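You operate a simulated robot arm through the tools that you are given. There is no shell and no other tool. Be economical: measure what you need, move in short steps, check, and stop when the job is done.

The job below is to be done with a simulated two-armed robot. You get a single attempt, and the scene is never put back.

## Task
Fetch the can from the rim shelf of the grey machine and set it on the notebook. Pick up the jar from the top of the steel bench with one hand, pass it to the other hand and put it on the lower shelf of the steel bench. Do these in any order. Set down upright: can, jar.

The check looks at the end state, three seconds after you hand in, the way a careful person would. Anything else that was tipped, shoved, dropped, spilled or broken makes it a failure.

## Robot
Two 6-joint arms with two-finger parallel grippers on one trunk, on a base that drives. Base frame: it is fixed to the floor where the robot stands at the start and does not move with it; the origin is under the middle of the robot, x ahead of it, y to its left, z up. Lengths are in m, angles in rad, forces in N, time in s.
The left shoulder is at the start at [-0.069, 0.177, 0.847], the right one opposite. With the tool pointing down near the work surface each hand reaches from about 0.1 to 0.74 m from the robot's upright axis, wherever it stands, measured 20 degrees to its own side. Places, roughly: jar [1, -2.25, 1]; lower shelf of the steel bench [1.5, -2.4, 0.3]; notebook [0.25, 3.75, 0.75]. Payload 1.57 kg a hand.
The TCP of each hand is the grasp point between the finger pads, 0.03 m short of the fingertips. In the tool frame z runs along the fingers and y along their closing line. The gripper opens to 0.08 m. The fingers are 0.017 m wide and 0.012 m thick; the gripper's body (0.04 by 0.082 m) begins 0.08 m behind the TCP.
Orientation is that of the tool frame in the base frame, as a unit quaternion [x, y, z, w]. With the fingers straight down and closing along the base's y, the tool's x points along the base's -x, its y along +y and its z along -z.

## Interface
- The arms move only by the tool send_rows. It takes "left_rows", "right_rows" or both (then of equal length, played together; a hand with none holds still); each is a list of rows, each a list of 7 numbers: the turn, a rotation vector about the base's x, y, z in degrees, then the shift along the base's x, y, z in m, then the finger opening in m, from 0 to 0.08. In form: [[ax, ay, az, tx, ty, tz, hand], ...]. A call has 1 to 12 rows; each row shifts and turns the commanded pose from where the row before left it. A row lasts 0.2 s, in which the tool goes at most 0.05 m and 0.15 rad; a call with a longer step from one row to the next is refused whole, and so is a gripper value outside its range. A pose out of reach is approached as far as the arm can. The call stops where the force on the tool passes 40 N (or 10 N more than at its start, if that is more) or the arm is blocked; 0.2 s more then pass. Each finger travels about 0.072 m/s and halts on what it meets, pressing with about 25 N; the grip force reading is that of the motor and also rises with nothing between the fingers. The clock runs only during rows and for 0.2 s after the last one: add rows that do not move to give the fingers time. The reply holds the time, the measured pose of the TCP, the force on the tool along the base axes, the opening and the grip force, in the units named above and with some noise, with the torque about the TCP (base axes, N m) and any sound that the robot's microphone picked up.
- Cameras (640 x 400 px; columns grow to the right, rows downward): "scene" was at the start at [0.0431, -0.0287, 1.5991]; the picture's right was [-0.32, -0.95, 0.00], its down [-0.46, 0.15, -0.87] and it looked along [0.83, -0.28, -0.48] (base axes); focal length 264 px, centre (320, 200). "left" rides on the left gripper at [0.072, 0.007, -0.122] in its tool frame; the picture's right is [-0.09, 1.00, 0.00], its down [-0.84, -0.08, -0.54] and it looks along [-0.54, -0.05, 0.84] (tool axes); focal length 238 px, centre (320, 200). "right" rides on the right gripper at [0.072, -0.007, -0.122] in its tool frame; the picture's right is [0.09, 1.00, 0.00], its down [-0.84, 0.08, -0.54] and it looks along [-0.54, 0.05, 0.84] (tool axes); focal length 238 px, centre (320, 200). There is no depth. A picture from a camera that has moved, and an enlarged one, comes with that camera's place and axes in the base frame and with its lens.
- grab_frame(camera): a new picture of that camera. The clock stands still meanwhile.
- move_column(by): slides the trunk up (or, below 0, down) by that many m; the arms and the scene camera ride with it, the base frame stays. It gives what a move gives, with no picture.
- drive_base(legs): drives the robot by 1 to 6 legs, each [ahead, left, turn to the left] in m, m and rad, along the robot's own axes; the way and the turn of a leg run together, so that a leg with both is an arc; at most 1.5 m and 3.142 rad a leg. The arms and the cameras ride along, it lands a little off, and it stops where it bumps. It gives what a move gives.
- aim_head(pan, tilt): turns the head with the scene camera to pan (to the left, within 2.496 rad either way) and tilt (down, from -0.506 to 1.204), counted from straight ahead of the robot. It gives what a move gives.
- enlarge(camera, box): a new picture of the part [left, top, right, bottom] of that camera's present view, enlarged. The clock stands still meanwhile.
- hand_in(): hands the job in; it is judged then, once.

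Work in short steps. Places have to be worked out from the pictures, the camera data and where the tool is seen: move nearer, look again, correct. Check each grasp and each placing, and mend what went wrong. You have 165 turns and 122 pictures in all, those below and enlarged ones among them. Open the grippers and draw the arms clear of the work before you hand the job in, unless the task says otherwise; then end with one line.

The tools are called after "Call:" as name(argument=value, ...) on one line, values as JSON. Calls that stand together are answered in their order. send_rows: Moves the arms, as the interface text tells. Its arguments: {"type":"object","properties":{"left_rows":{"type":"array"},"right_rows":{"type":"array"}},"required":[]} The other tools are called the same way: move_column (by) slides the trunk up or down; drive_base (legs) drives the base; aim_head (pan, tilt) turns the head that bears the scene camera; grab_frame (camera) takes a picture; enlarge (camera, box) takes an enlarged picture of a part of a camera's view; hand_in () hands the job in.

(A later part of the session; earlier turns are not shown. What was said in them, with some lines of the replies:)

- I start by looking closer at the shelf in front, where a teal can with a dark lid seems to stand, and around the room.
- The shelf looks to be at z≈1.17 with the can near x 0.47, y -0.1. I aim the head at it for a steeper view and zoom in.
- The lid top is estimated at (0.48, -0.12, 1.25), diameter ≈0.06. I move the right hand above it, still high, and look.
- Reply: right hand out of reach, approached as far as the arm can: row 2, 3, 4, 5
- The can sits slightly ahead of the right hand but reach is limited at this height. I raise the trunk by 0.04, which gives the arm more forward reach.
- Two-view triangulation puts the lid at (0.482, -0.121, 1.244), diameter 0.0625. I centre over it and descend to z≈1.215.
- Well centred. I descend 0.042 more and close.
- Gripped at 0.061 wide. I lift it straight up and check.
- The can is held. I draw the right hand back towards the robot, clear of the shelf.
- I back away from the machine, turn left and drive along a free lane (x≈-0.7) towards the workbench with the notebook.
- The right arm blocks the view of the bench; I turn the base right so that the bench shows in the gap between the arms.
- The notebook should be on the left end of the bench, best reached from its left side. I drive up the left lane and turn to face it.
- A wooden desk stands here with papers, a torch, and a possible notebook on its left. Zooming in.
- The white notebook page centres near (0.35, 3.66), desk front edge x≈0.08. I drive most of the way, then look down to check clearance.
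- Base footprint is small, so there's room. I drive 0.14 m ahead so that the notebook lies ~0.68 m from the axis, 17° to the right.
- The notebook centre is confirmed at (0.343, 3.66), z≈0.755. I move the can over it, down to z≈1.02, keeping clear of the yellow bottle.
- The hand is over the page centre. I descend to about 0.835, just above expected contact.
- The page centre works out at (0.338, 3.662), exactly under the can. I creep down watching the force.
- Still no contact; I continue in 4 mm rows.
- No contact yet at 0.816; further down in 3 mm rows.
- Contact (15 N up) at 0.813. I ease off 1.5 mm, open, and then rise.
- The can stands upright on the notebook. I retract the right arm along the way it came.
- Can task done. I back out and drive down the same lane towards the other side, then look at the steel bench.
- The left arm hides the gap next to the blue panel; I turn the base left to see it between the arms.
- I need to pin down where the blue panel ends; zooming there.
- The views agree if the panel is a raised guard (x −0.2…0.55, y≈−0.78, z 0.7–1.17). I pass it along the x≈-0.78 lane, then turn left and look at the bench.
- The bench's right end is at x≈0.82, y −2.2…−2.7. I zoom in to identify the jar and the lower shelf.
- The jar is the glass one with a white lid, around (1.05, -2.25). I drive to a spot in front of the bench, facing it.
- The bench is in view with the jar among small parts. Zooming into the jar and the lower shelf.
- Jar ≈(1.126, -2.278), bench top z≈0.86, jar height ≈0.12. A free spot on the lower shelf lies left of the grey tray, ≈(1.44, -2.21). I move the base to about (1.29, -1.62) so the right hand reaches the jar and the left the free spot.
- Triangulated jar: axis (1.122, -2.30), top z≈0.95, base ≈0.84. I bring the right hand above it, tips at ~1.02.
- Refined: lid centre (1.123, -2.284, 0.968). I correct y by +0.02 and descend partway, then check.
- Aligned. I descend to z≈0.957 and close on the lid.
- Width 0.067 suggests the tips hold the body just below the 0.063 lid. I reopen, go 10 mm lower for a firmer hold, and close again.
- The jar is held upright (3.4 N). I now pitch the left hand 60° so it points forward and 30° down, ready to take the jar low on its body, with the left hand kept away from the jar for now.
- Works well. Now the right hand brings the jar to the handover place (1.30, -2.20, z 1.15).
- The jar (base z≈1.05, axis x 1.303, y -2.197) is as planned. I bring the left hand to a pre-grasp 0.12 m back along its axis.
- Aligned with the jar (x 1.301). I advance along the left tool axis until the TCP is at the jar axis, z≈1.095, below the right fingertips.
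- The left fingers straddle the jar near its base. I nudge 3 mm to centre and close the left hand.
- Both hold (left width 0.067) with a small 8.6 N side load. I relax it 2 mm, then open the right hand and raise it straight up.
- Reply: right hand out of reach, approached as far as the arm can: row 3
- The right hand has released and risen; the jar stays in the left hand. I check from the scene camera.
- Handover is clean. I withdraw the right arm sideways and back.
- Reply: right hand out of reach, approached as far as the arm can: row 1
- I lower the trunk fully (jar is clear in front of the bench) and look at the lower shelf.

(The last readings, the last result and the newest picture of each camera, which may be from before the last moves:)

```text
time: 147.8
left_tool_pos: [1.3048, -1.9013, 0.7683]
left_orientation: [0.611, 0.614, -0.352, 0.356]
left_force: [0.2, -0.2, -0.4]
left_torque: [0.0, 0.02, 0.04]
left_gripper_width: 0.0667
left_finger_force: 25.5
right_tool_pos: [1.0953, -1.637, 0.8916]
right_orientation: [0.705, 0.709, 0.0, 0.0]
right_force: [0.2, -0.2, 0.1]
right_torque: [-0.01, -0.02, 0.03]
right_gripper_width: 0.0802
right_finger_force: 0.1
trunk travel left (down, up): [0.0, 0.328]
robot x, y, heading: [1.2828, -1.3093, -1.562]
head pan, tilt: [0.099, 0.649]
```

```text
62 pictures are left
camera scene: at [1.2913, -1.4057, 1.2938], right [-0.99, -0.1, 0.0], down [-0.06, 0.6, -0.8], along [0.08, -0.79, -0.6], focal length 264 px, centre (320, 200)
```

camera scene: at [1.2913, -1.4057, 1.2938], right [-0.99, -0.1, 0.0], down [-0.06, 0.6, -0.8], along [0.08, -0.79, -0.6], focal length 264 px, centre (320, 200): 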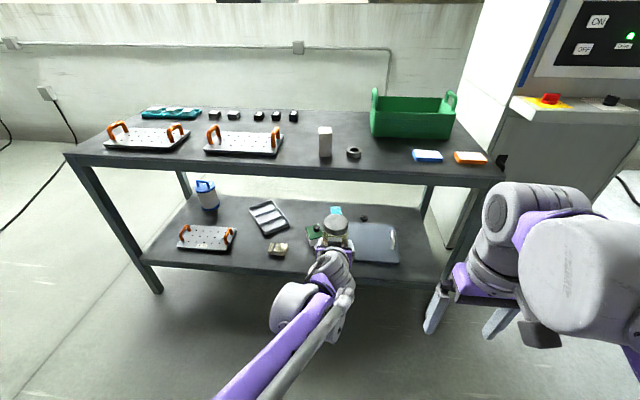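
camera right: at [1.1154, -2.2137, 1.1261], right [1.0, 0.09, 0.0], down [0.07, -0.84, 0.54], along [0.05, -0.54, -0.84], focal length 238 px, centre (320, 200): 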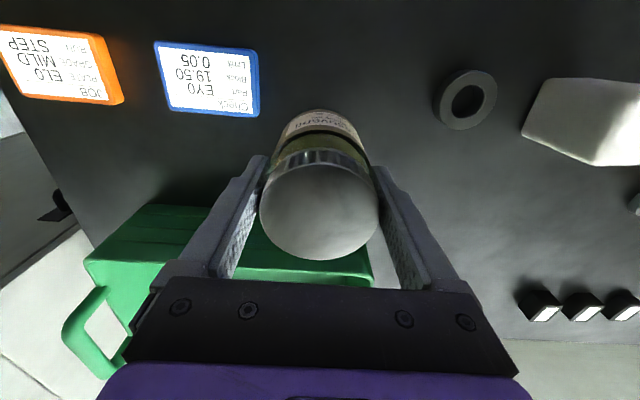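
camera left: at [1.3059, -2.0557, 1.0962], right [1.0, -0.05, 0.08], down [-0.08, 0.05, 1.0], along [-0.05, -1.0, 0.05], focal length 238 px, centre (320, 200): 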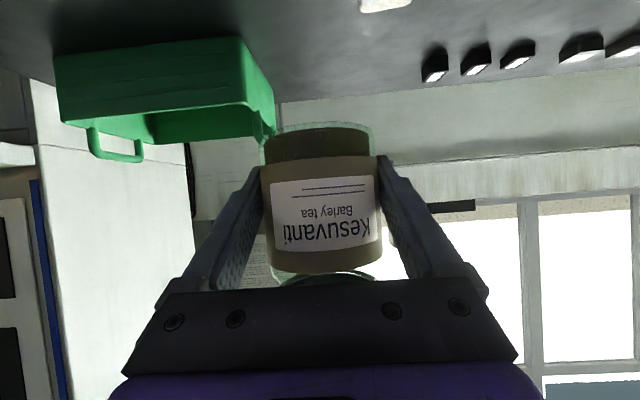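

Good view of the shelf. Zooming to measure the free spot.

Call:
enlarge(camera="scene", box=[160, 160, 440, 300])

```text
2.29 times, centred on (300, 230) of scene
camera zoom: at [1.2913, -1.4057, 1.2938], right [-0.99, -0.1, 0.0], down [-0.06, 0.6, -0.8], along [0.08, -0.79, -0.6], focal length 603 px, centre (366, 131)
```

zoom: 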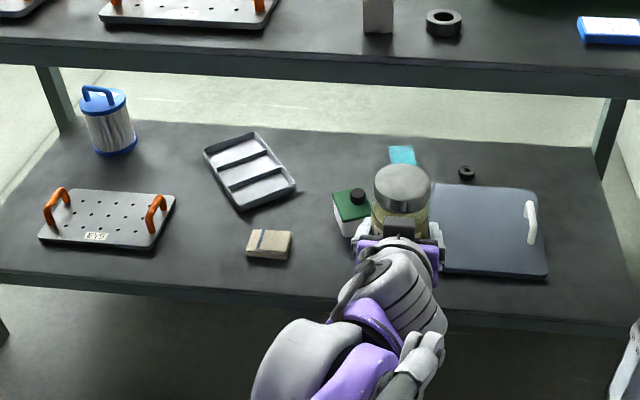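

Shelf z≈0.345; the gap between the grey tray (x 1.33) and block (x 1.53) centres at x≈1.43, y≈-2.195. I lower the left hand in front of the bench and shift to x 1.43.

Call:
send_rows(left_rows=[[0, 0, 0, 0.0158, 0, -0.036, 0.04], [0, 0, 0, 0.0158, 0, -0.039, 0.04], [0, 0, 0, 0.0158, 0, -0.039, 0.04], [0, 0, 0, 0.0158, 0, -0.039, 0.04], [0, 0, 0, 0.0158, 0, -0.039, 0.04], [0, 0, 0, 0.0158, 0, -0.039, 0.04], [0, 0, 0, 0.0158, 0, -0.039, 0.04], [0, 0, 0, 0.0158, 0, -0.039, 0.04]])

Call:
grab_frame(camera="left")

Call:
grab_frame(camera="scene")

```text
time: 149.6
left_tool_pos: [1.4317, -1.8997, 0.4614]
left_orientation: [0.611, 0.613, -0.352, 0.355]
left_force: [-0.1, 0.5, 0.6]
left_torque: [0.03, 0.01, -0.02]
left_gripper_width: 0.0669
left_finger_force: 25.0
right_tool_pos: [1.0947, -1.6379, 0.893]
right_orientation: [0.705, 0.709, 0.0, -0.001]
right_force: [0.0, 0.5, 0.2]
right_torque: [0.01, 0.02, 0.01]
right_gripper_width: 0.0798
right_finger_force: 0.1
trunk travel left (down, up): [0.0, 0.328]
robot x, y, heading: [1.2814, -1.3118, -1.564]
head pan, tilt: [0.099, 0.649]
```

```text
60 pictures are left
camera left: at [1.4375, -1.7583, 0.4598], right [1.0, -0.04, 0.08], down [-0.08, 0.05, 1.0], along [-0.04, -1.0, 0.05], focal length 238 px, centre (320, 200)
```

left: 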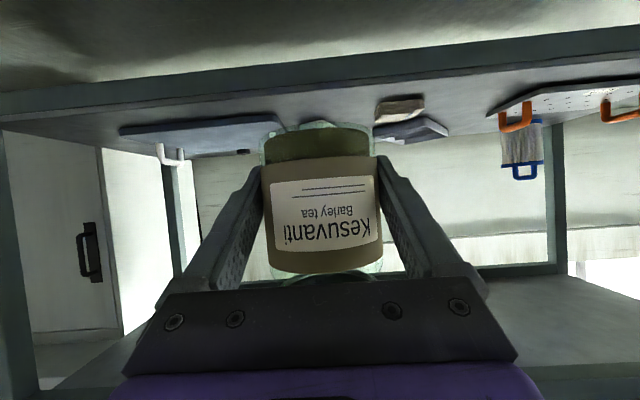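

```text
59 pictures are left
camera scene: at [1.2915, -1.406, 1.2938], right [-0.99, -0.1, 0.0], down [-0.06, 0.6, -0.8], along [0.08, -0.79, -0.61], focal length 264 px, centre (320, 200)
```

scene: 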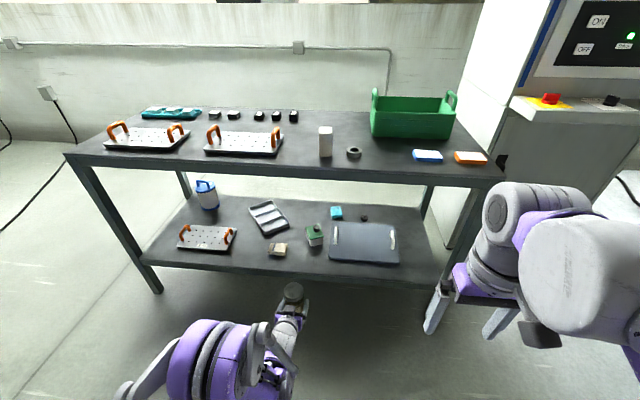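

I zoom the scene again, with the arm now out of the way, to fix the gap precisely.

Call:
enlarge(camera="scene", box=[220, 190, 420, 320])

```text
3.08 times, centred on (320, 255) of scene
camera zoom: at [1.2915, -1.406, 1.2938], right [-0.99, -0.1, 0.0], down [-0.06, 0.6, -0.8], along [0.08, -0.79, -0.61], focal length 812 px, centre (320, 31)
```

zoom: 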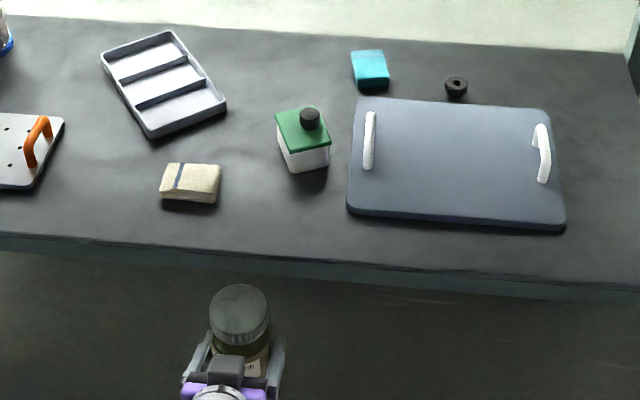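

Target spot (1.43, -2.185): 5 cm clear of the green box, block and tray. I drive 0.27 ahead so the jar comes in above the shelf.

Call:
drive_base(legs=[[0.26, 0, 0]])

Call:
aim_head(pan=0.1, tilt=0.9)

Call:
grab_frame(camera="left")

Call:
grab_frame(camera="scene")

```text
time: 151.5
left_tool_pos: [1.4376, -2.1595, 0.4601]
left_orientation: [0.609, 0.616, -0.35, 0.356]
left_force: [0.1, -0.8, 1.3]
left_torque: [0.03, 0.01, -0.02]
left_gripper_width: 0.0671
left_finger_force: 24.9
right_tool_pos: [1.0984, -1.8985, 0.8932]
right_orientation: [0.703, 0.711, 0.001, 0.0]
right_force: [0.0, 0.6, 0.3]
right_torque: [0.04, 0.0, 0.0]
right_gripper_width: 0.0801
right_finger_force: 0.0
trunk travel left (down, up): [0.0, 0.328]
robot x, y, heading: [1.2842, -1.5731, -1.561]
head pan, tilt: [0.099, 0.649]
```

```text
time: 152.3
left_tool_pos: [1.4366, -2.1595, 0.4611]
left_orientation: [0.609, 0.616, -0.35, 0.356]
left_force: [-1.0, 0.4, -0.1]
left_torque: [0.03, 0.0, -0.01]
left_gripper_width: 0.0671
left_finger_force: 25.4
right_tool_pos: [1.0991, -1.8994, 0.8929]
right_orientation: [0.703, 0.711, 0.001, 0.0]
right_force: [1.3, 0.4, -0.8]
right_torque: [0.03, 0.0, -0.03]
right_gripper_width: 0.0802
right_finger_force: 0.1
trunk travel left (down, up): [0.0, 0.328]
robot x, y, heading: [1.2832, -1.5706, -1.561]
head pan, tilt: [0.099, 0.901]
```

```text
57 pictures are left
camera left: at [1.4414, -2.0184, 0.4604], right [1.0, -0.03, 0.08], down [-0.08, 0.05, 1.0], along [-0.04, -1.0, 0.05], focal length 238 px, centre (320, 200)
```

left: 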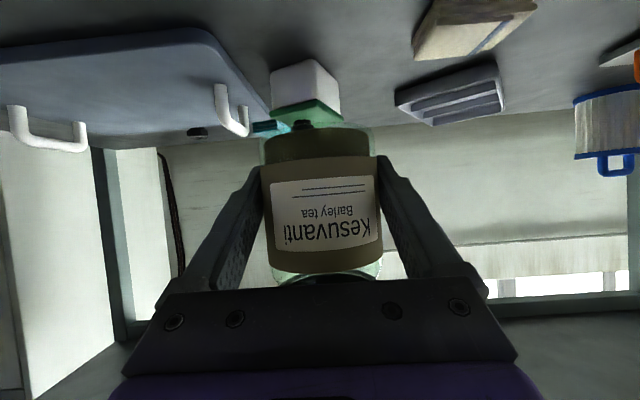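

```text
56 pictures are left
camera scene: at [1.2927, -1.6555, 1.2733], right [-0.99, -0.11, 0.0], down [-0.09, 0.78, -0.62], along [0.07, -0.62, -0.78], focal length 264 px, centre (320, 200)
```

scene: 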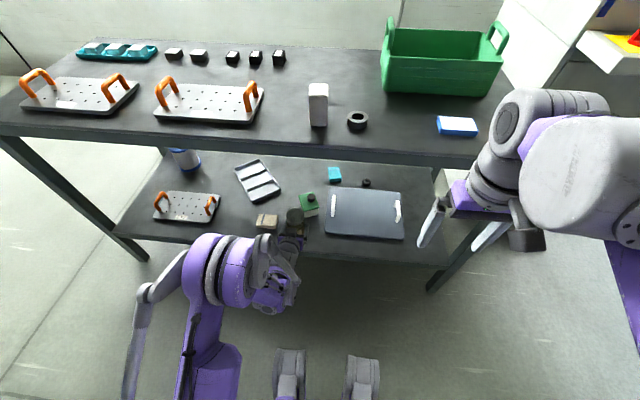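

Shelf now reads z≈0.33; gap runs about 1.35–1.53, so x≈1.445 is best. I move to (1.445, -2.187, 0.41) and check.

Call:
send_rows(left_rows=[[0, 0, 0, 0.004, -0.014, -0.015, 0.04], [0, 0, 0, 0.004, -0.013, -0.02, 0.04], [0, 0, 0, 0, 0, -0.015, 0.04]])

Call:
grab_frame(camera="left")

Call:
enlarge(camera="scene", box=[220, 140, 420, 280])

```text
time: 153.1
left_tool_pos: [1.4417, -2.1897, 0.4109]
left_orientation: [0.609, 0.615, -0.351, 0.357]
left_force: [-0.8, 0.2, -0.7]
left_torque: [0.03, 0.0, 0.02]
left_gripper_width: 0.0672
left_finger_force: 24.7
right_tool_pos: [1.099, -1.9, 0.8927]
right_orientation: [0.704, 0.71, 0.0, 0.0]
right_force: [0.5, -0.1, 0.4]
right_torque: [0.02, -0.01, -0.02]
right_gripper_width: 0.0799
right_finger_force: 0.2
trunk travel left (down, up): [0.0, 0.328]
robot x, y, heading: [1.2889, -1.5683, -1.56]
head pan, tilt: [0.099, 0.901]
```

```text
55 pictures are left
camera left: at [1.4472, -2.0478, 0.4097], right [1.0, -0.03, 0.08], down [-0.08, 0.05, 1.0], along [-0.04, -1.0, 0.05], focal length 238 px, centre (320, 200)
```

left: 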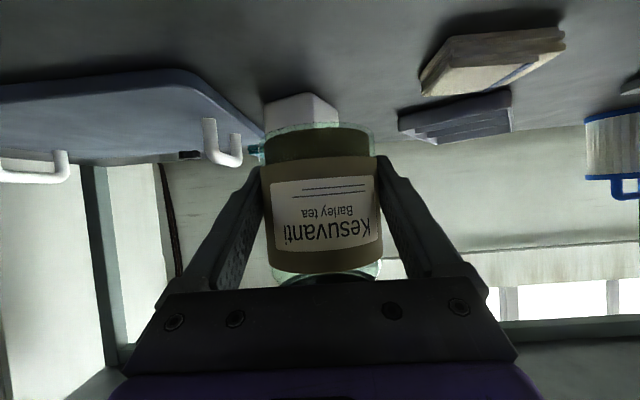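

```text
2.86 times, centred on (320, 210) of scene
camera zoom: at [1.2927, -1.6556, 1.2733], right [-0.99, -0.11, 0.0], down [-0.09, 0.78, -0.62], along [0.07, -0.62, -0.78], focal length 754 px, centre (320, 171)
```

zoom: 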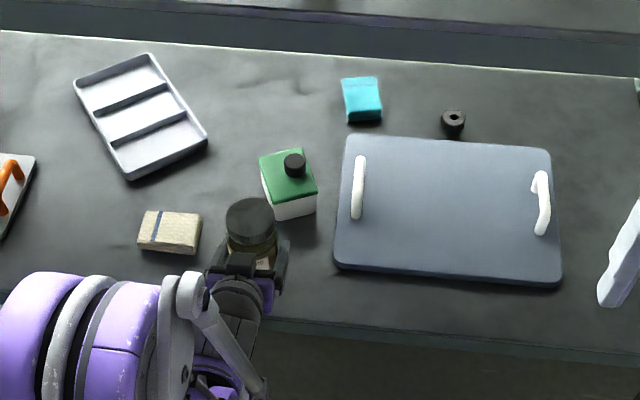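

Clear on all sides; I go 13 mm deeper for margin to the shelf edge and lower toward contact.

Call:
send_rows(left_rows=[[0, 0, 0, -0.001, -0.013, -0.005, 0.04], [0, 0, 0, 0, 0, -0.01, 0.04], [0, 0, 0, 0, 0, -0.005, 0.04], [0, 0, 0, 0, 0, 0, 0.04]])

Call:
send_rows(left_rows=[[0, 0, 0, 0, 0, -0.003, 0.04], [0, 0, 0, 0, 0, 0, 0.04]])

Call:
send_rows(left_rows=[[0, 0, 0, 0, 0, -0.003, 0.04], [0, 0, 0, 0, 0, 0, 0.04]])

Call:
grab_frame(camera="left")

```text
time: 154.1
left_tool_pos: [1.4447, -2.1992, 0.3907]
left_orientation: [0.609, 0.615, -0.351, 0.356]
left_force: [0.6, -0.1, -0.7]
left_torque: [-0.01, 0.0, -0.04]
left_gripper_width: 0.0674
left_finger_force: 25.0
right_tool_pos: [1.0985, -1.8993, 0.8923]
right_orientation: [0.704, 0.71, 0.0, 0.0]
right_force: [-0.4, -0.4, -0.1]
right_torque: [0.02, -0.02, -0.04]
right_gripper_width: 0.0798
right_finger_force: 0.0
trunk travel left (down, up): [0.0, 0.328]
robot x, y, heading: [1.283, -1.5714, -1.562]
head pan, tilt: [0.099, 0.901]
```

```text
time: 154.7
left_tool_pos: [1.4428, -2.1986, 0.3893]
left_orientation: [0.609, 0.616, -0.351, 0.357]
left_force: [-0.8, 1.2, 0.5]
left_torque: [-0.03, 0.02, -0.01]
left_gripper_width: 0.0671
left_finger_force: 24.9
right_tool_pos: [1.0983, -1.8998, 0.8935]
right_orientation: [0.703, 0.711, 0.001, 0.001]
right_force: [0.4, 0.4, 0.8]
right_torque: [0.01, 0.02, -0.01]
right_gripper_width: 0.08
right_finger_force: 0.1
trunk travel left (down, up): [0.0, 0.328]
robot x, y, heading: [1.2864, -1.5715, -1.561]
head pan, tilt: [0.099, 0.901]
```

```text
time: 155.3
left_tool_pos: [1.443, -2.1998, 0.3842]
left_orientation: [0.609, 0.616, -0.35, 0.357]
left_force: [0.7, -0.3, -0.2]
left_torque: [-0.03, 0.01, -0.01]
left_gripper_width: 0.0669
left_finger_force: 24.7
right_tool_pos: [1.0973, -1.899, 0.8933]
right_orientation: [0.704, 0.71, 0.0, 0.0]
right_force: [-0.3, 0.2, -0.1]
right_torque: [0.03, 0.03, -0.03]
right_gripper_width: 0.0798
right_finger_force: 0.1
trunk travel left (down, up): [0.0, 0.328]
robot x, y, heading: [1.286, -1.5702, -1.562]
head pan, tilt: [0.099, 0.901]
```

```text
53 pictures are left
camera left: at [1.4478, -2.0587, 0.3841], right [1.0, -0.03, 0.08], down [-0.08, 0.05, 1.0], along [-0.04, -1.0, 0.05], focal length 238 px, centre (320, 200)
```

left: 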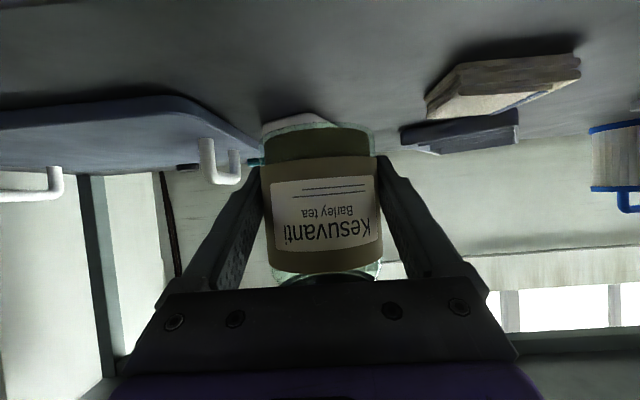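

No contact yet at 0.384; continuing in 3 mm steps.

Call:
send_rows(left_rows=[[0, 0, 0, 0, 0, -0.003, 0.04], [0, 0, 0, 0, 0, 0, 0.04]])

Call:
send_rows(left_rows=[[0, 0, 0, 0, 0, -0.003, 0.04], [0, 0, 0, 0, 0, 0, 0.04]])

Call:
send_rows(left_rows=[[0, 0, 0, 0, 0, -0.003, 0.04], [0, 0, 0, 0, 0, 0, 0.04]])

```text
time: 155.9
left_tool_pos: [1.4429, -2.1999, 0.3812]
left_orientation: [0.61, 0.615, -0.351, 0.356]
left_force: [-0.1, -0.6, 0.1]
left_torque: [0.01, 0.02, 0.01]
left_gripper_width: 0.0669
left_finger_force: 25.0
right_tool_pos: [1.0992, -1.9003, 0.8927]
right_orientation: [0.704, 0.711, -0.001, 0.0]
right_force: [-0.3, 0.2, -0.2]
right_torque: [-0.01, 0.0, -0.02]
right_gripper_width: 0.0801
right_finger_force: 0.1
trunk travel left (down, up): [0.0, 0.328]
robot x, y, heading: [1.2872, -1.5733, -1.563]
head pan, tilt: [0.099, 0.901]
```

```text
time: 156.5
left_tool_pos: [1.4433, -2.1997, 0.3777]
left_orientation: [0.609, 0.616, -0.35, 0.356]
left_force: [0.1, 0.3, 0.1]
left_torque: [0.03, -0.04, 0.03]
left_gripper_width: 0.0668
left_finger_force: 24.8
right_tool_pos: [1.0983, -1.9004, 0.8922]
right_orientation: [0.704, 0.71, 0.0, 0.0]
right_force: [0.4, 0.3, -0.1]
right_torque: [-0.01, -0.02, -0.02]
right_gripper_width: 0.08
right_finger_force: 0.1
trunk travel left (down, up): [0.0, 0.328]
robot x, y, heading: [1.2844, -1.5699, -1.563]
head pan, tilt: [0.099, 0.901]
```

```text
time: 157.1
left_tool_pos: [1.4439, -2.1993, 0.3745]
left_orientation: [0.609, 0.616, -0.35, 0.356]
left_force: [-0.9, 0.5, 0.1]
left_torque: [0.0, 0.04, 0.01]
left_gripper_width: 0.0669
left_finger_force: 24.9
right_tool_pos: [1.0986, -1.8997, 0.892]
right_orientation: [0.703, 0.711, 0.0, 0.0]
right_force: [0.4, -0.3, -0.7]
right_torque: [0.03, 0.01, 0.01]
right_gripper_width: 0.0801
right_finger_force: 0.0
trunk travel left (down, up): [0.0, 0.328]
robot x, y, heading: [1.289, -1.5688, -1.563]
head pan, tilt: [0.099, 0.901]
```

Still free. Continue.

Call:
send_rows(left_rows=[[0, 0, 0, 0, 0, -0.003, 0.04], [0, 0, 0, 0, 0, 0, 0.04]])

Call:
send_rows(left_rows=[[0, 0, 0, 0, 0, -0.003, 0.04], [0, 0, 0, 0, 0, 0, 0.04]])

Call:
enlarge(camera="left", box=[220, 0, 480, 180])

```text
time: 157.7
left_tool_pos: [1.443, -2.1998, 0.3721]
left_orientation: [0.609, 0.615, -0.351, 0.357]
left_force: [0.2, -0.5, -1.0]
left_torque: [0.02, 0.02, -0.02]
left_gripper_width: 0.0671
left_finger_force: 25.3
right_tool_pos: [1.0985, -1.9004, 0.8931]
right_orientation: [0.703, 0.711, 0.0, 0.0]
right_force: [0.9, 0.5, -0.4]
right_torque: [0.01, 0.0, 0.0]
right_gripper_width: 0.0802
right_finger_force: 0.1
trunk travel left (down, up): [0.0, 0.328]
robot x, y, heading: [1.2822, -1.5725, -1.564]
head pan, tilt: [0.099, 0.901]
```

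```text
time: 158.3
left_tool_pos: [1.4428, -2.2005, 0.3694]
left_orientation: [0.609, 0.616, -0.351, 0.356]
left_force: [0.0, 0.6, 0.2]
left_torque: [0.01, 0.0, -0.01]
left_gripper_width: 0.0671
left_finger_force: 24.5
right_tool_pos: [1.0987, -1.9, 0.8933]
right_orientation: [0.704, 0.711, 0.0, 0.0]
right_force: [-0.2, 0.2, -0.3]
right_torque: [0.0, 0.02, 0.0]
right_gripper_width: 0.0801
right_finger_force: 0.0
trunk travel left (down, up): [0.0, 0.328]
robot x, y, heading: [1.2823, -1.5677, -1.561]
head pan, tilt: [0.099, 0.901]
```

```text
2.22 times, centred on (350, 90) of left
camera zoom: at [1.4485, -2.0583, 0.3699], right [1.0, -0.03, 0.08], down [-0.08, 0.05, 1.0], along [-0.04, -1.0, 0.05], focal length 530 px, centre (253, 444)
```

zoom: 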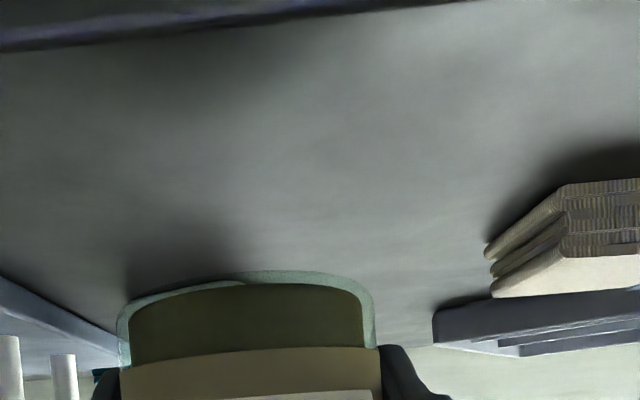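

Base of the jar reads ≈0.338 and shelf ≈0.32, so 1.5–2 cm remain. Continuing.

Call:
send_rows(left_rows=[[0, 0, 0, 0, 0, -0.005, 0.04], [0, 0, 0, 0, 0, 0, 0.04]])

Call:
send_rows(left_rows=[[0, 0, 0, 0, 0, -0.003, 0.04], [0, 0, 0, 0, 0, 0, 0.04]])

Call:
send_rows(left_rows=[[0, 0, 0, 0, 0, -0.003, 0.04], [0, 0, 0, 0, 0, 0, 0.04]])

```text
time: 158.9
left_tool_pos: [1.4447, -2.1997, 0.3645]
left_orientation: [0.609, 0.616, -0.35, 0.356]
left_force: [-0.3, -0.1, -0.4]
left_torque: [0.02, 0.0, -0.01]
left_gripper_width: 0.0673
left_finger_force: 25.2
right_tool_pos: [1.0988, -1.9004, 0.8929]
right_orientation: [0.704, 0.711, 0.0, 0.0]
right_force: [0.4, -0.4, -0.4]
right_torque: [0.02, -0.01, -0.03]
right_gripper_width: 0.0801
right_finger_force: 0.2
trunk travel left (down, up): [0.0, 0.328]
robot x, y, heading: [1.2841, -1.5713, -1.563]
head pan, tilt: [0.099, 0.901]
```

```text
time: 159.5
left_tool_pos: [1.444, -2.1989, 0.3615]
left_orientation: [0.609, 0.615, -0.352, 0.357]
left_force: [-0.2, 0.0, -0.3]
left_torque: [0.03, 0.0, -0.02]
left_gripper_width: 0.0671
left_finger_force: 25.1
right_tool_pos: [1.0981, -1.8996, 0.8918]
right_orientation: [0.703, 0.711, 0.0, 0.0]
right_force: [0.0, -0.2, 0.0]
right_torque: [0.0, 0.01, 0.0]
right_gripper_width: 0.0803
right_finger_force: 0.0
trunk travel left (down, up): [0.0, 0.328]
robot x, y, heading: [1.2888, -1.5698, -1.562]
head pan, tilt: [0.099, 0.901]
```

```text
time: 160.1
left_tool_pos: [1.4431, -2.1991, 0.3589]
left_orientation: [0.61, 0.615, -0.351, 0.356]
left_force: [0.3, -0.4, 0.7]
left_torque: [0.02, 0.02, -0.01]
left_gripper_width: 0.0672
left_finger_force: 25.2
right_tool_pos: [1.0995, -1.9004, 0.8932]
right_orientation: [0.704, 0.711, 0.0, 0.0]
right_force: [0.1, -0.2, 0.3]
right_torque: [-0.02, 0.01, 0.01]
right_gripper_width: 0.0798
right_finger_force: 0.0
trunk travel left (down, up): [0.0, 0.328]
robot x, y, heading: [1.2833, -1.5686, -1.56]
head pan, tilt: [0.099, 0.901]
```

No contact yet; continue.

Call:
send_rows(left_rows=[[0, 0, 0, 0, 0, -0.003, 0.04], [0, 0, 0, 0, 0, 0, 0.04]])

Call:
send_rows(left_rows=[[0, 0, 0, 0, 0, -0.003, 0.04], [0, 0, 0, 0, 0, 0, 0.04]])

Call:
grab_frame(camera="left")

Call:
enlarge(camera="scene", box=[240, 170, 360, 270])

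```text
time: 160.7
left_tool_pos: [1.4436, -2.1994, 0.356]
left_orientation: [0.609, 0.615, -0.351, 0.357]
left_force: [-0.4, 0.0, 0.6]
left_torque: [0.01, 0.01, 0.0]
left_gripper_width: 0.0673
left_finger_force: 25.4
right_tool_pos: [1.0987, -1.8999, 0.893]
right_orientation: [0.704, 0.71, 0.0, 0.0]
right_force: [0.0, 0.2, 0.1]
right_torque: [-0.01, -0.03, 0.03]
right_gripper_width: 0.0799
right_finger_force: 0.1
trunk travel left (down, up): [0.0, 0.328]
robot x, y, heading: [1.284, -1.5693, -1.561]
head pan, tilt: [0.099, 0.901]
```

```text
time: 161.3
left_tool_pos: [1.4439, -2.2002, 0.354]
left_orientation: [0.609, 0.616, -0.351, 0.357]
left_force: [0.6, -0.8, -0.4]
left_torque: [0.01, 0.0, 0.01]
left_gripper_width: 0.0672
left_finger_force: 25.5
right_tool_pos: [1.0999, -1.8995, 0.8923]
right_orientation: [0.703, 0.711, 0.0, 0.0]
right_force: [0.7, -0.9, 1.0]
right_torque: [-0.02, 0.02, -0.01]
right_gripper_width: 0.08
right_finger_force: 0.1
trunk travel left (down, up): [0.0, 0.328]
robot x, y, heading: [1.2838, -1.57, -1.558]
head pan, tilt: [0.099, 0.901]
```

```text
51 pictures are left
camera left: at [1.4483, -2.0581, 0.3521], right [1.0, -0.03, 0.08], down [-0.08, 0.05, 1.0], along [-0.04, -1.0, 0.05], focal length 238 px, centre (320, 200)
```

left: 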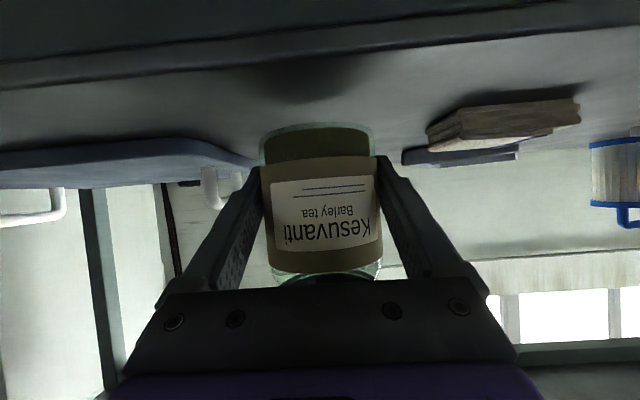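

```text
4.00 times, centred on (300, 220) of scene
camera zoom: at [1.2927, -1.6555, 1.2733], right [-0.99, -0.11, 0.0], down [-0.09, 0.78, -0.62], along [0.07, -0.62, -0.78], focal length 1056 px, centre (400, 120)
```

zoom: 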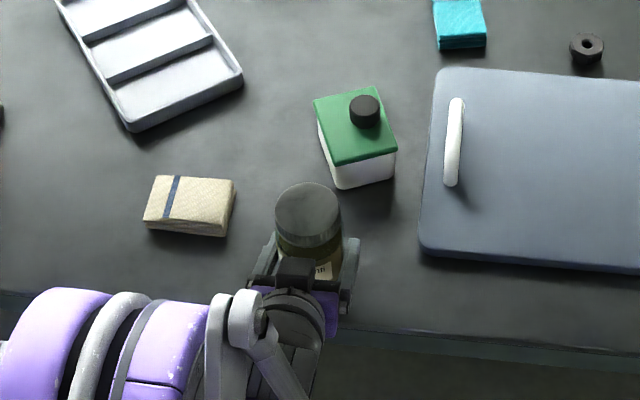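

About 7 mm remain by the picture. Continue.

Call:
send_rows(left_rows=[[0, 0, 0, 0, 0, -0.003, 0.04], [0, 0, 0, 0, 0, 0, 0.04]])

Call:
send_rows(left_rows=[[0, 0, 0, 0, 0, -0.003, 0.04], [0, 0, 0, 0, 0, 0, 0.04]])

Call:
send_rows(left_rows=[[0, 0, 0, 0, 0, -0.002, 0.04], [0, 0, 0, 0, 0, 0, 0.04]])

```text
time: 161.9
left_tool_pos: [1.4436, -2.2004, 0.3492]
left_orientation: [0.61, 0.616, -0.35, 0.356]
left_force: [0.5, 0.1, -0.1]
left_torque: [-0.01, -0.01, 0.05]
left_gripper_width: 0.0674
left_finger_force: 24.9
right_tool_pos: [1.0978, -1.9004, 0.8921]
right_orientation: [0.703, 0.711, 0.0, 0.001]
right_force: [-0.4, -0.1, -0.1]
right_torque: [0.0, -0.01, 0.01]
right_gripper_width: 0.08
right_finger_force: 0.0
trunk travel left (down, up): [0.0, 0.328]
robot x, y, heading: [1.2814, -1.5704, -1.555]
head pan, tilt: [0.099, 0.901]
```

```text
time: 162.5
left_tool_pos: [1.4432, -2.1999, 0.3465]
left_orientation: [0.609, 0.615, -0.351, 0.357]
left_force: [-0.1, 1.1, 0.2]
left_torque: [0.01, 0.01, 0.03]
left_gripper_width: 0.067
left_finger_force: 25.3
right_tool_pos: [1.0984, -1.9003, 0.8935]
right_orientation: [0.704, 0.71, 0.0, 0.0]
right_force: [-0.8, 0.1, -0.9]
right_torque: [-0.01, -0.06, -0.01]
right_gripper_width: 0.0799
right_finger_force: 0.1
trunk travel left (down, up): [0.0, 0.328]
robot x, y, heading: [1.2889, -1.5724, -1.569]
head pan, tilt: [0.099, 0.901]
```

```text
time: 163.1
left_tool_pos: [1.4427, -2.1996, 0.3459]
left_orientation: [0.61, 0.615, -0.351, 0.356]
left_force: [-0.1, -0.1, 0.8]
left_torque: [-0.01, 0.02, 0.01]
left_gripper_width: 0.0671
left_finger_force: 24.7
right_tool_pos: [1.0983, -1.8993, 0.8921]
right_orientation: [0.703, 0.711, 0.0, -0.001]
right_force: [-0.4, -0.2, 0.2]
right_torque: [0.0, -0.02, 0.02]
right_gripper_width: 0.0801
right_finger_force: 0.0
trunk travel left (down, up): [0.0, 0.328]
robot x, y, heading: [1.2835, -1.572, -1.56]
head pan, tilt: [0.099, 0.901]
```

Call:
send_rows(left_rows=[[0, 0, 0, 0, 0, -0.002, 0.04], [0, 0, 0, 0, 0, 0, 0.04]])

Call:
send_rows(left_rows=[[0, 0, 0, 0, 0, -0.002, 0.04], [0, 0, 0, 0, 0, 0, 0.04]])

Call:
enlarge(camera="left", box=[180, 40, 500, 220])

```text
time: 163.7
left_tool_pos: [1.4436, -2.2012, 0.3435]
left_orientation: [0.609, 0.616, -0.35, 0.357]
left_force: [0.0, -0.4, 0.4]
left_torque: [0.0, 0.02, -0.01]
left_gripper_width: 0.0671
left_finger_force: 25.5
right_tool_pos: [1.0997, -1.8996, 0.8932]
right_orientation: [0.703, 0.711, 0.0, 0.0]
right_force: [0.0, -1.7, 0.0]
right_torque: [0.01, 0.01, 0.0]
right_gripper_width: 0.0798
right_finger_force: 0.1
trunk travel left (down, up): [0.0, 0.328]
robot x, y, heading: [1.2821, -1.5708, -1.556]
head pan, tilt: [0.099, 0.901]
```

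```text
time: 164.3
left_tool_pos: [1.4445, -2.2001, 0.3405]
left_orientation: [0.609, 0.616, -0.351, 0.356]
left_force: [-0.5, 0.2, 0.4]
left_torque: [0.01, 0.01, -0.02]
left_gripper_width: 0.067
left_finger_force: 25.0
right_tool_pos: [1.0982, -1.8991, 0.8932]
right_orientation: [0.704, 0.711, 0.0, 0.0]
right_force: [0.1, 0.2, -0.1]
right_torque: [-0.01, 0.01, -0.02]
right_gripper_width: 0.0799
right_finger_force: 0.1
trunk travel left (down, up): [0.0, 0.328]
robot x, y, heading: [1.2821, -1.5726, -1.556]
head pan, tilt: [0.099, 0.901]
```

```text
2.00 times, centred on (340, 130) of left
camera zoom: at [1.4483, -2.0589, 0.3404], right [1.0, -0.03, 0.08], down [-0.08, 0.05, 1.0], along [-0.04, -1.0, 0.05], focal length 477 px, centre (280, 340)
```

zoom: 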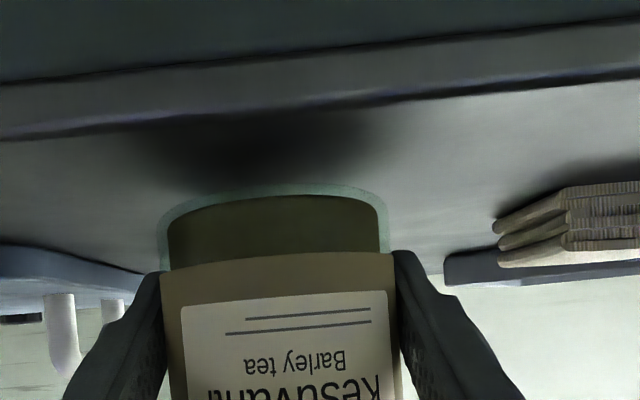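

Jar base and shelf now nearly coincide; continue in 2 mm steps.

Call:
send_rows(left_rows=[[0, 0, 0, 0, 0, -0.002, 0.04], [0, 0, 0, 0, 0, 0, 0.04]])

Call:
send_rows(left_rows=[[0, 0, 0, 0, 0, -0.002, 0.04], [0, 0, 0, 0, 0, 0, 0.04]])

Call:
send_rows(left_rows=[[0, 0, 0, 0, 0, -0.002, 0.04], [0, 0, 0, 0, 0, 0, 0.04]])

```text
time: 164.9
left_tool_pos: [1.444, -2.2008, 0.339]
left_orientation: [0.609, 0.615, -0.351, 0.357]
left_force: [0.2, 0.2, -0.7]
left_torque: [0.01, 0.01, 0.02]
left_gripper_width: 0.0672
left_finger_force: 24.9
right_tool_pos: [1.099, -1.9005, 0.893]
right_orientation: [0.704, 0.711, 0.0, 0.0]
right_force: [0.5, -0.2, 0.1]
right_torque: [0.0, -0.02, 0.0]
right_gripper_width: 0.0798
right_finger_force: 0.0
trunk travel left (down, up): [0.0, 0.328]
robot x, y, heading: [1.2864, -1.5746, -1.558]
head pan, tilt: [0.099, 0.901]
```

```text
time: 165.5
left_tool_pos: [1.4436, -2.1997, 0.3374]
left_orientation: [0.609, 0.616, -0.351, 0.357]
left_force: [0.6, 0.6, 0.2]
left_torque: [0.04, -0.01, 0.04]
left_gripper_width: 0.0671
left_finger_force: 24.9
right_tool_pos: [1.0991, -1.8998, 0.8924]
right_orientation: [0.703, 0.711, -0.001, 0.0]
right_force: [-0.6, 0.3, 0.9]
right_torque: [-0.02, -0.02, 0.02]
right_gripper_width: 0.0801
right_finger_force: 0.1
trunk travel left (down, up): [0.0, 0.328]
robot x, y, heading: [1.2866, -1.5718, -1.558]
head pan, tilt: [0.099, 0.901]
```

```text
time: 166.1
left_tool_pos: [1.4438, -2.1993, 0.3357]
left_orientation: [0.609, 0.616, -0.351, 0.356]
left_force: [0.1, 0.6, 0.6]
left_torque: [0.0, -0.03, 0.0]
left_gripper_width: 0.0672
left_finger_force: 25.3
right_tool_pos: [1.0992, -1.8999, 0.8925]
right_orientation: [0.704, 0.711, 0.0, 0.0]
right_force: [0.5, 0.8, -0.1]
right_torque: [-0.02, 0.01, 0.0]
right_gripper_width: 0.0802
right_finger_force: 0.1
trunk travel left (down, up): [0.0, 0.328]
robot x, y, heading: [1.2833, -1.57, -1.563]
head pan, tilt: [0.099, 0.901]
```

Call:
send_rows(left_rows=[[0, 0, 0, 0, 0, -0.002, 0.04], [0, 0, 0, 0, 0, 0, 0.04]])

Call:
send_rows(left_rows=[[0, 0, 0, 0, 0, -0.002, 0.04], [0, 0, 0, 0, 0, 0, 0.04]])

Call:
send_rows(left_rows=[[0, 0, 0, 0, 0, -0.002, 0.04], [0, 0, 0, 0, 0, 0, 0.04]])

Call:
enlarge(camera="left", box=[180, 40, 500, 220])

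```text
time: 166.7
left_tool_pos: [1.4427, -2.1985, 0.3322]
left_orientation: [0.609, 0.616, -0.351, 0.357]
left_force: [0.0, 0.9, -0.2]
left_torque: [-0.01, -0.02, 0.02]
left_gripper_width: 0.0669
left_finger_force: 25.3
right_tool_pos: [1.0981, -1.8996, 0.8934]
right_orientation: [0.703, 0.711, 0.0, 0.0]
right_force: [0.7, -0.3, 0.0]
right_torque: [-0.03, -0.03, 0.0]
right_gripper_width: 0.0797
right_finger_force: 0.0
trunk travel left (down, up): [0.0, 0.328]
robot x, y, heading: [1.2856, -1.5696, -1.561]
head pan, tilt: [0.099, 0.901]
```

```text
time: 167.3
left_tool_pos: [1.4431, -2.2, 0.3321]
left_orientation: [0.609, 0.615, -0.352, 0.357]
left_force: [-1.0, -2.7, 19.6]
left_torque: [-0.13, -0.01, 0.21]
left_gripper_width: 0.0673
left_finger_force: 24.9
right_tool_pos: [1.098, -1.8982, 0.8926]
right_orientation: [0.703, 0.711, 0.0, 0.0]
right_force: [-0.4, -0.2, 0.4]
right_torque: [0.0, 0.02, 0.01]
right_gripper_width: 0.0802
right_finger_force: 0.1
trunk travel left (down, up): [0.0, 0.328]
robot x, y, heading: [1.2847, -1.5696, -1.561]
head pan, tilt: [0.099, 0.901]
```

```text
time: 167.9
left_tool_pos: [1.443, -2.1978, 0.3292]
left_orientation: [0.609, 0.615, -0.352, 0.357]
left_force: [-6.1, -3.6, 18.4]
left_torque: [-0.15, 0.06, 0.11]
left_gripper_width: 0.0673
left_finger_force: 24.8
right_tool_pos: [1.0974, -1.8983, 0.8925]
right_orientation: [0.704, 0.711, 0.0, 0.0]
right_force: [0.2, -0.3, 0.9]
right_torque: [0.0, -0.03, 0.01]
right_gripper_width: 0.0801
right_finger_force: 0.1
trunk travel left (down, up): [0.0, 0.328]
robot x, y, heading: [1.2844, -1.5703, -1.563]
head pan, tilt: [0.099, 0.901]
```

```text
2.00 times, centred on (340, 130) of left
camera zoom: at [1.4478, -2.0579, 0.3293], right [1.0, -0.04, 0.08], down [-0.08, 0.05, 1.0], along [-0.04, -1.0, 0.05], focal length 477 px, centre (280, 340)
```

zoom: 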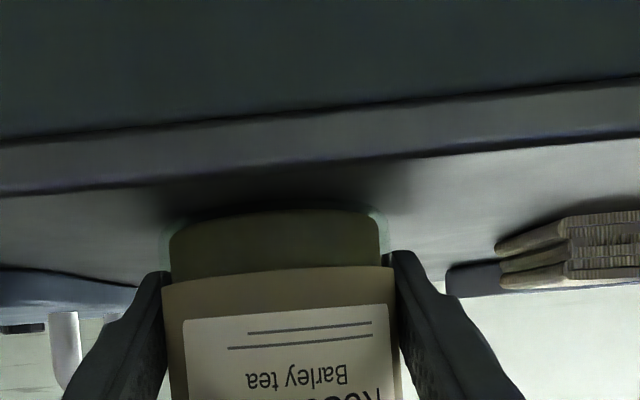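

Contact at z≈0.331 (19 N). I back off 2 mm, open the left hand, and check before withdrawing.

Call:
send_rows(left_rows=[[0, 0, 0, 0, 0, 0.002, 0.04], [0, 0, 0, 0, 0, 0, 0.06], [0, 0, 0, 0, 0, 0, 0.07], [0, 0, 0, 0, 0, 0, 0.08], [0, 0, 0, 0, 0, 0, 0.08]])

Call:
grab_frame(camera="left")

```text
time: 169.1
left_tool_pos: [1.443, -2.2004, 0.3311]
left_orientation: [0.609, 0.615, -0.351, 0.357]
left_force: [0.3, -0.1, 1.0]
left_torque: [-0.02, -0.01, 0.02]
left_gripper_width: 0.0801
left_finger_force: 0.1
right_tool_pos: [1.0973, -1.8984, 0.8928]
right_orientation: [0.703, 0.711, 0.0, 0.0]
right_force: [0.8, 0.1, 0.3]
right_torque: [0.0, -0.01, 0.0]
right_gripper_width: 0.0801
right_finger_force: 0.1
trunk travel left (down, up): [0.0, 0.328]
robot x, y, heading: [1.2857, -1.5729, -1.555]
head pan, tilt: [0.099, 0.901]
```

```text
47 pictures are left
camera left: at [1.4485, -2.0583, 0.3307], right [1.0, -0.03, 0.08], down [-0.08, 0.05, 1.0], along [-0.04, -1.0, 0.05], focal length 238 px, centre (320, 200)
```

left: 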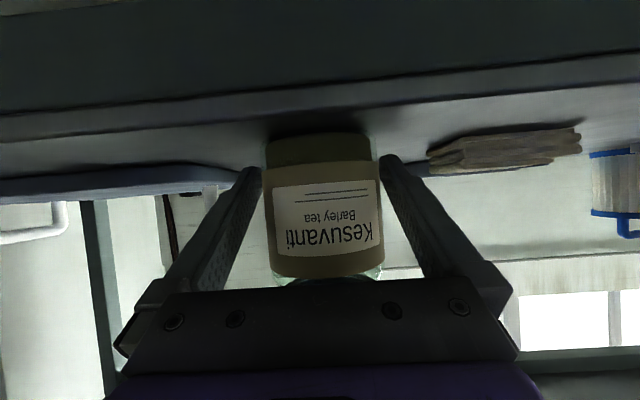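

Released, upright, gaps on both sides. I withdraw along the tool axis.

Call:
send_rows(left_rows=[[0, 0, 0, 0, 0.017, 0.008, 0.08], [0, 0, 0, 0, 0.026, 0.012, 0.08], [0, 0, 0, 0, 0.035, 0.015, 0.08], [0, 0, 0, 0, 0.04, 0.015, 0.08], [0, 0, 0, 0, 0.04, 0.015, 0.08]])

Call:
grab_frame(camera="left")

Call:
enlarge(camera="scene", box=[220, 140, 420, 280])

```text
time: 170.3
left_tool_pos: [1.4394, -2.1013, 0.4264]
left_orientation: [0.609, 0.616, -0.351, 0.356]
left_force: [-0.5, -0.3, 0.0]
left_torque: [0.01, -0.01, 0.02]
left_gripper_width: 0.08
left_finger_force: 0.1
left hand out of reach, approached as far as the arm can: row 3, 4, 5
right_tool_pos: [1.0978, -1.8995, 0.8923]
right_orientation: [0.703, 0.711, 0.0, 0.0]
right_force: [-1.2, -0.8, -0.7]
right_torque: [0.01, 0.02, 0.0]
right_gripper_width: 0.0803
right_finger_force: 0.0
trunk travel left (down, up): [0.0, 0.328]
robot x, y, heading: [1.2852, -1.5738, -1.56]
head pan, tilt: [0.099, 0.901]
```

```text
46 pictures are left
camera left: at [1.4444, -1.9596, 0.4249], right [1.0, -0.03, 0.08], down [-0.08, 0.05, 1.0], along [-0.04, -1.0, 0.05], focal length 238 px, centre (320, 200)
```

left: 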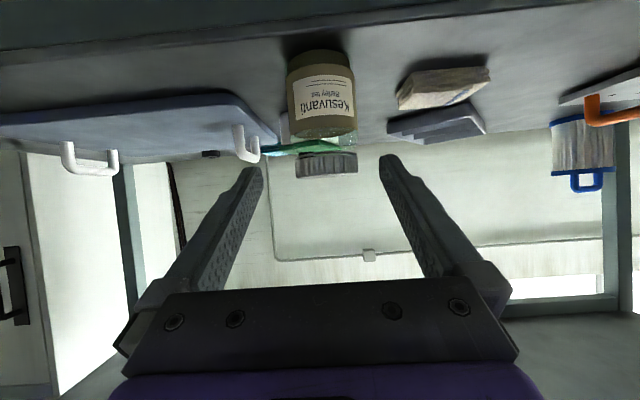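

```text
2.86 times, centred on (320, 210) of scene
camera zoom: at [1.2925, -1.6549, 1.2733], right [-0.99, -0.11, 0.0], down [-0.09, 0.78, -0.62], along [0.07, -0.62, -0.78], focal length 754 px, centre (320, 171)
```

zoom: 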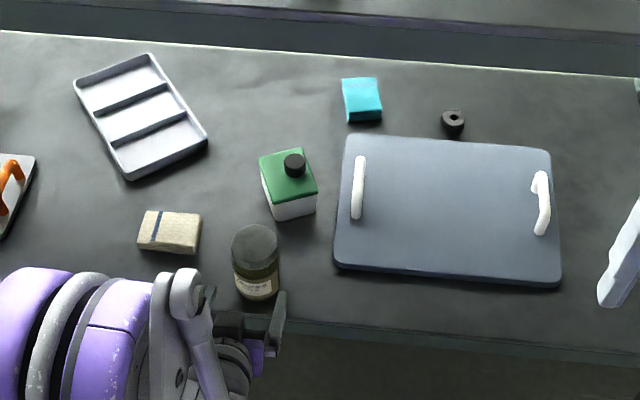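

The jar stands upright on the lower shelf, nothing else disturbed. I back the base away to clear the arms and take a last look.

Call:
drive_base(legs=[[-0.28, 0, 0]])

Call:
grab_frame(camera="scene")

```text
time: 172.2
left_tool_pos: [1.4384, -1.8223, 0.4248]
left_orientation: [0.607, 0.618, -0.349, 0.357]
left_force: [-0.3, 0.5, 0.1]
left_torque: [0.0, 0.01, -0.02]
left_gripper_width: 0.08
left_finger_force: 0.1
right_tool_pos: [1.0965, -1.6227, 0.8926]
right_orientation: [0.702, 0.713, 0.001, 0.0]
right_force: [-0.8, -0.1, -0.3]
right_torque: [0.02, 0.0, -0.01]
right_gripper_width: 0.0799
right_finger_force: 0.0
trunk travel left (down, up): [0.0, 0.328]
robot x, y, heading: [1.2827, -1.2959, -1.552]
head pan, tilt: [0.099, 0.901]
```

```text
44 pictures are left
camera scene: at [1.2894, -1.3774, 1.2733], right [-0.99, -0.11, 0.0], down [-0.09, 0.78, -0.62], along [0.07, -0.62, -0.78], focal length 264 px, centre (320, 200)
```

scene: 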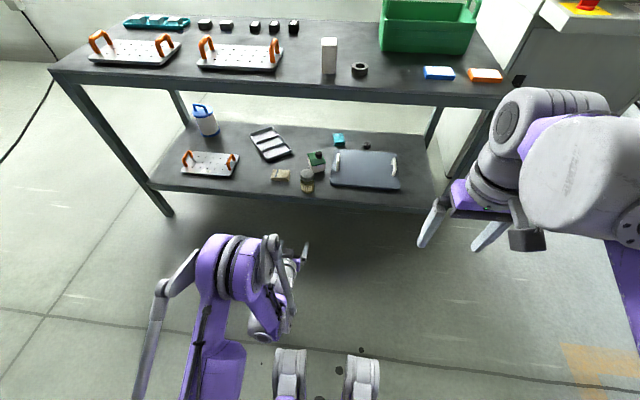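

Everything stands as intended, with grippers open and arms clear. I hand in.

Call:
hand_in()

```text
The job is handed in.
```

The can stands upright on the notebook. The jar went from the right hand to the left and now stands upright on the lower shelf of the steel bench. Nothing else looked disturbed in the last pictures, both grippers are open and clear, and the job is handed in.
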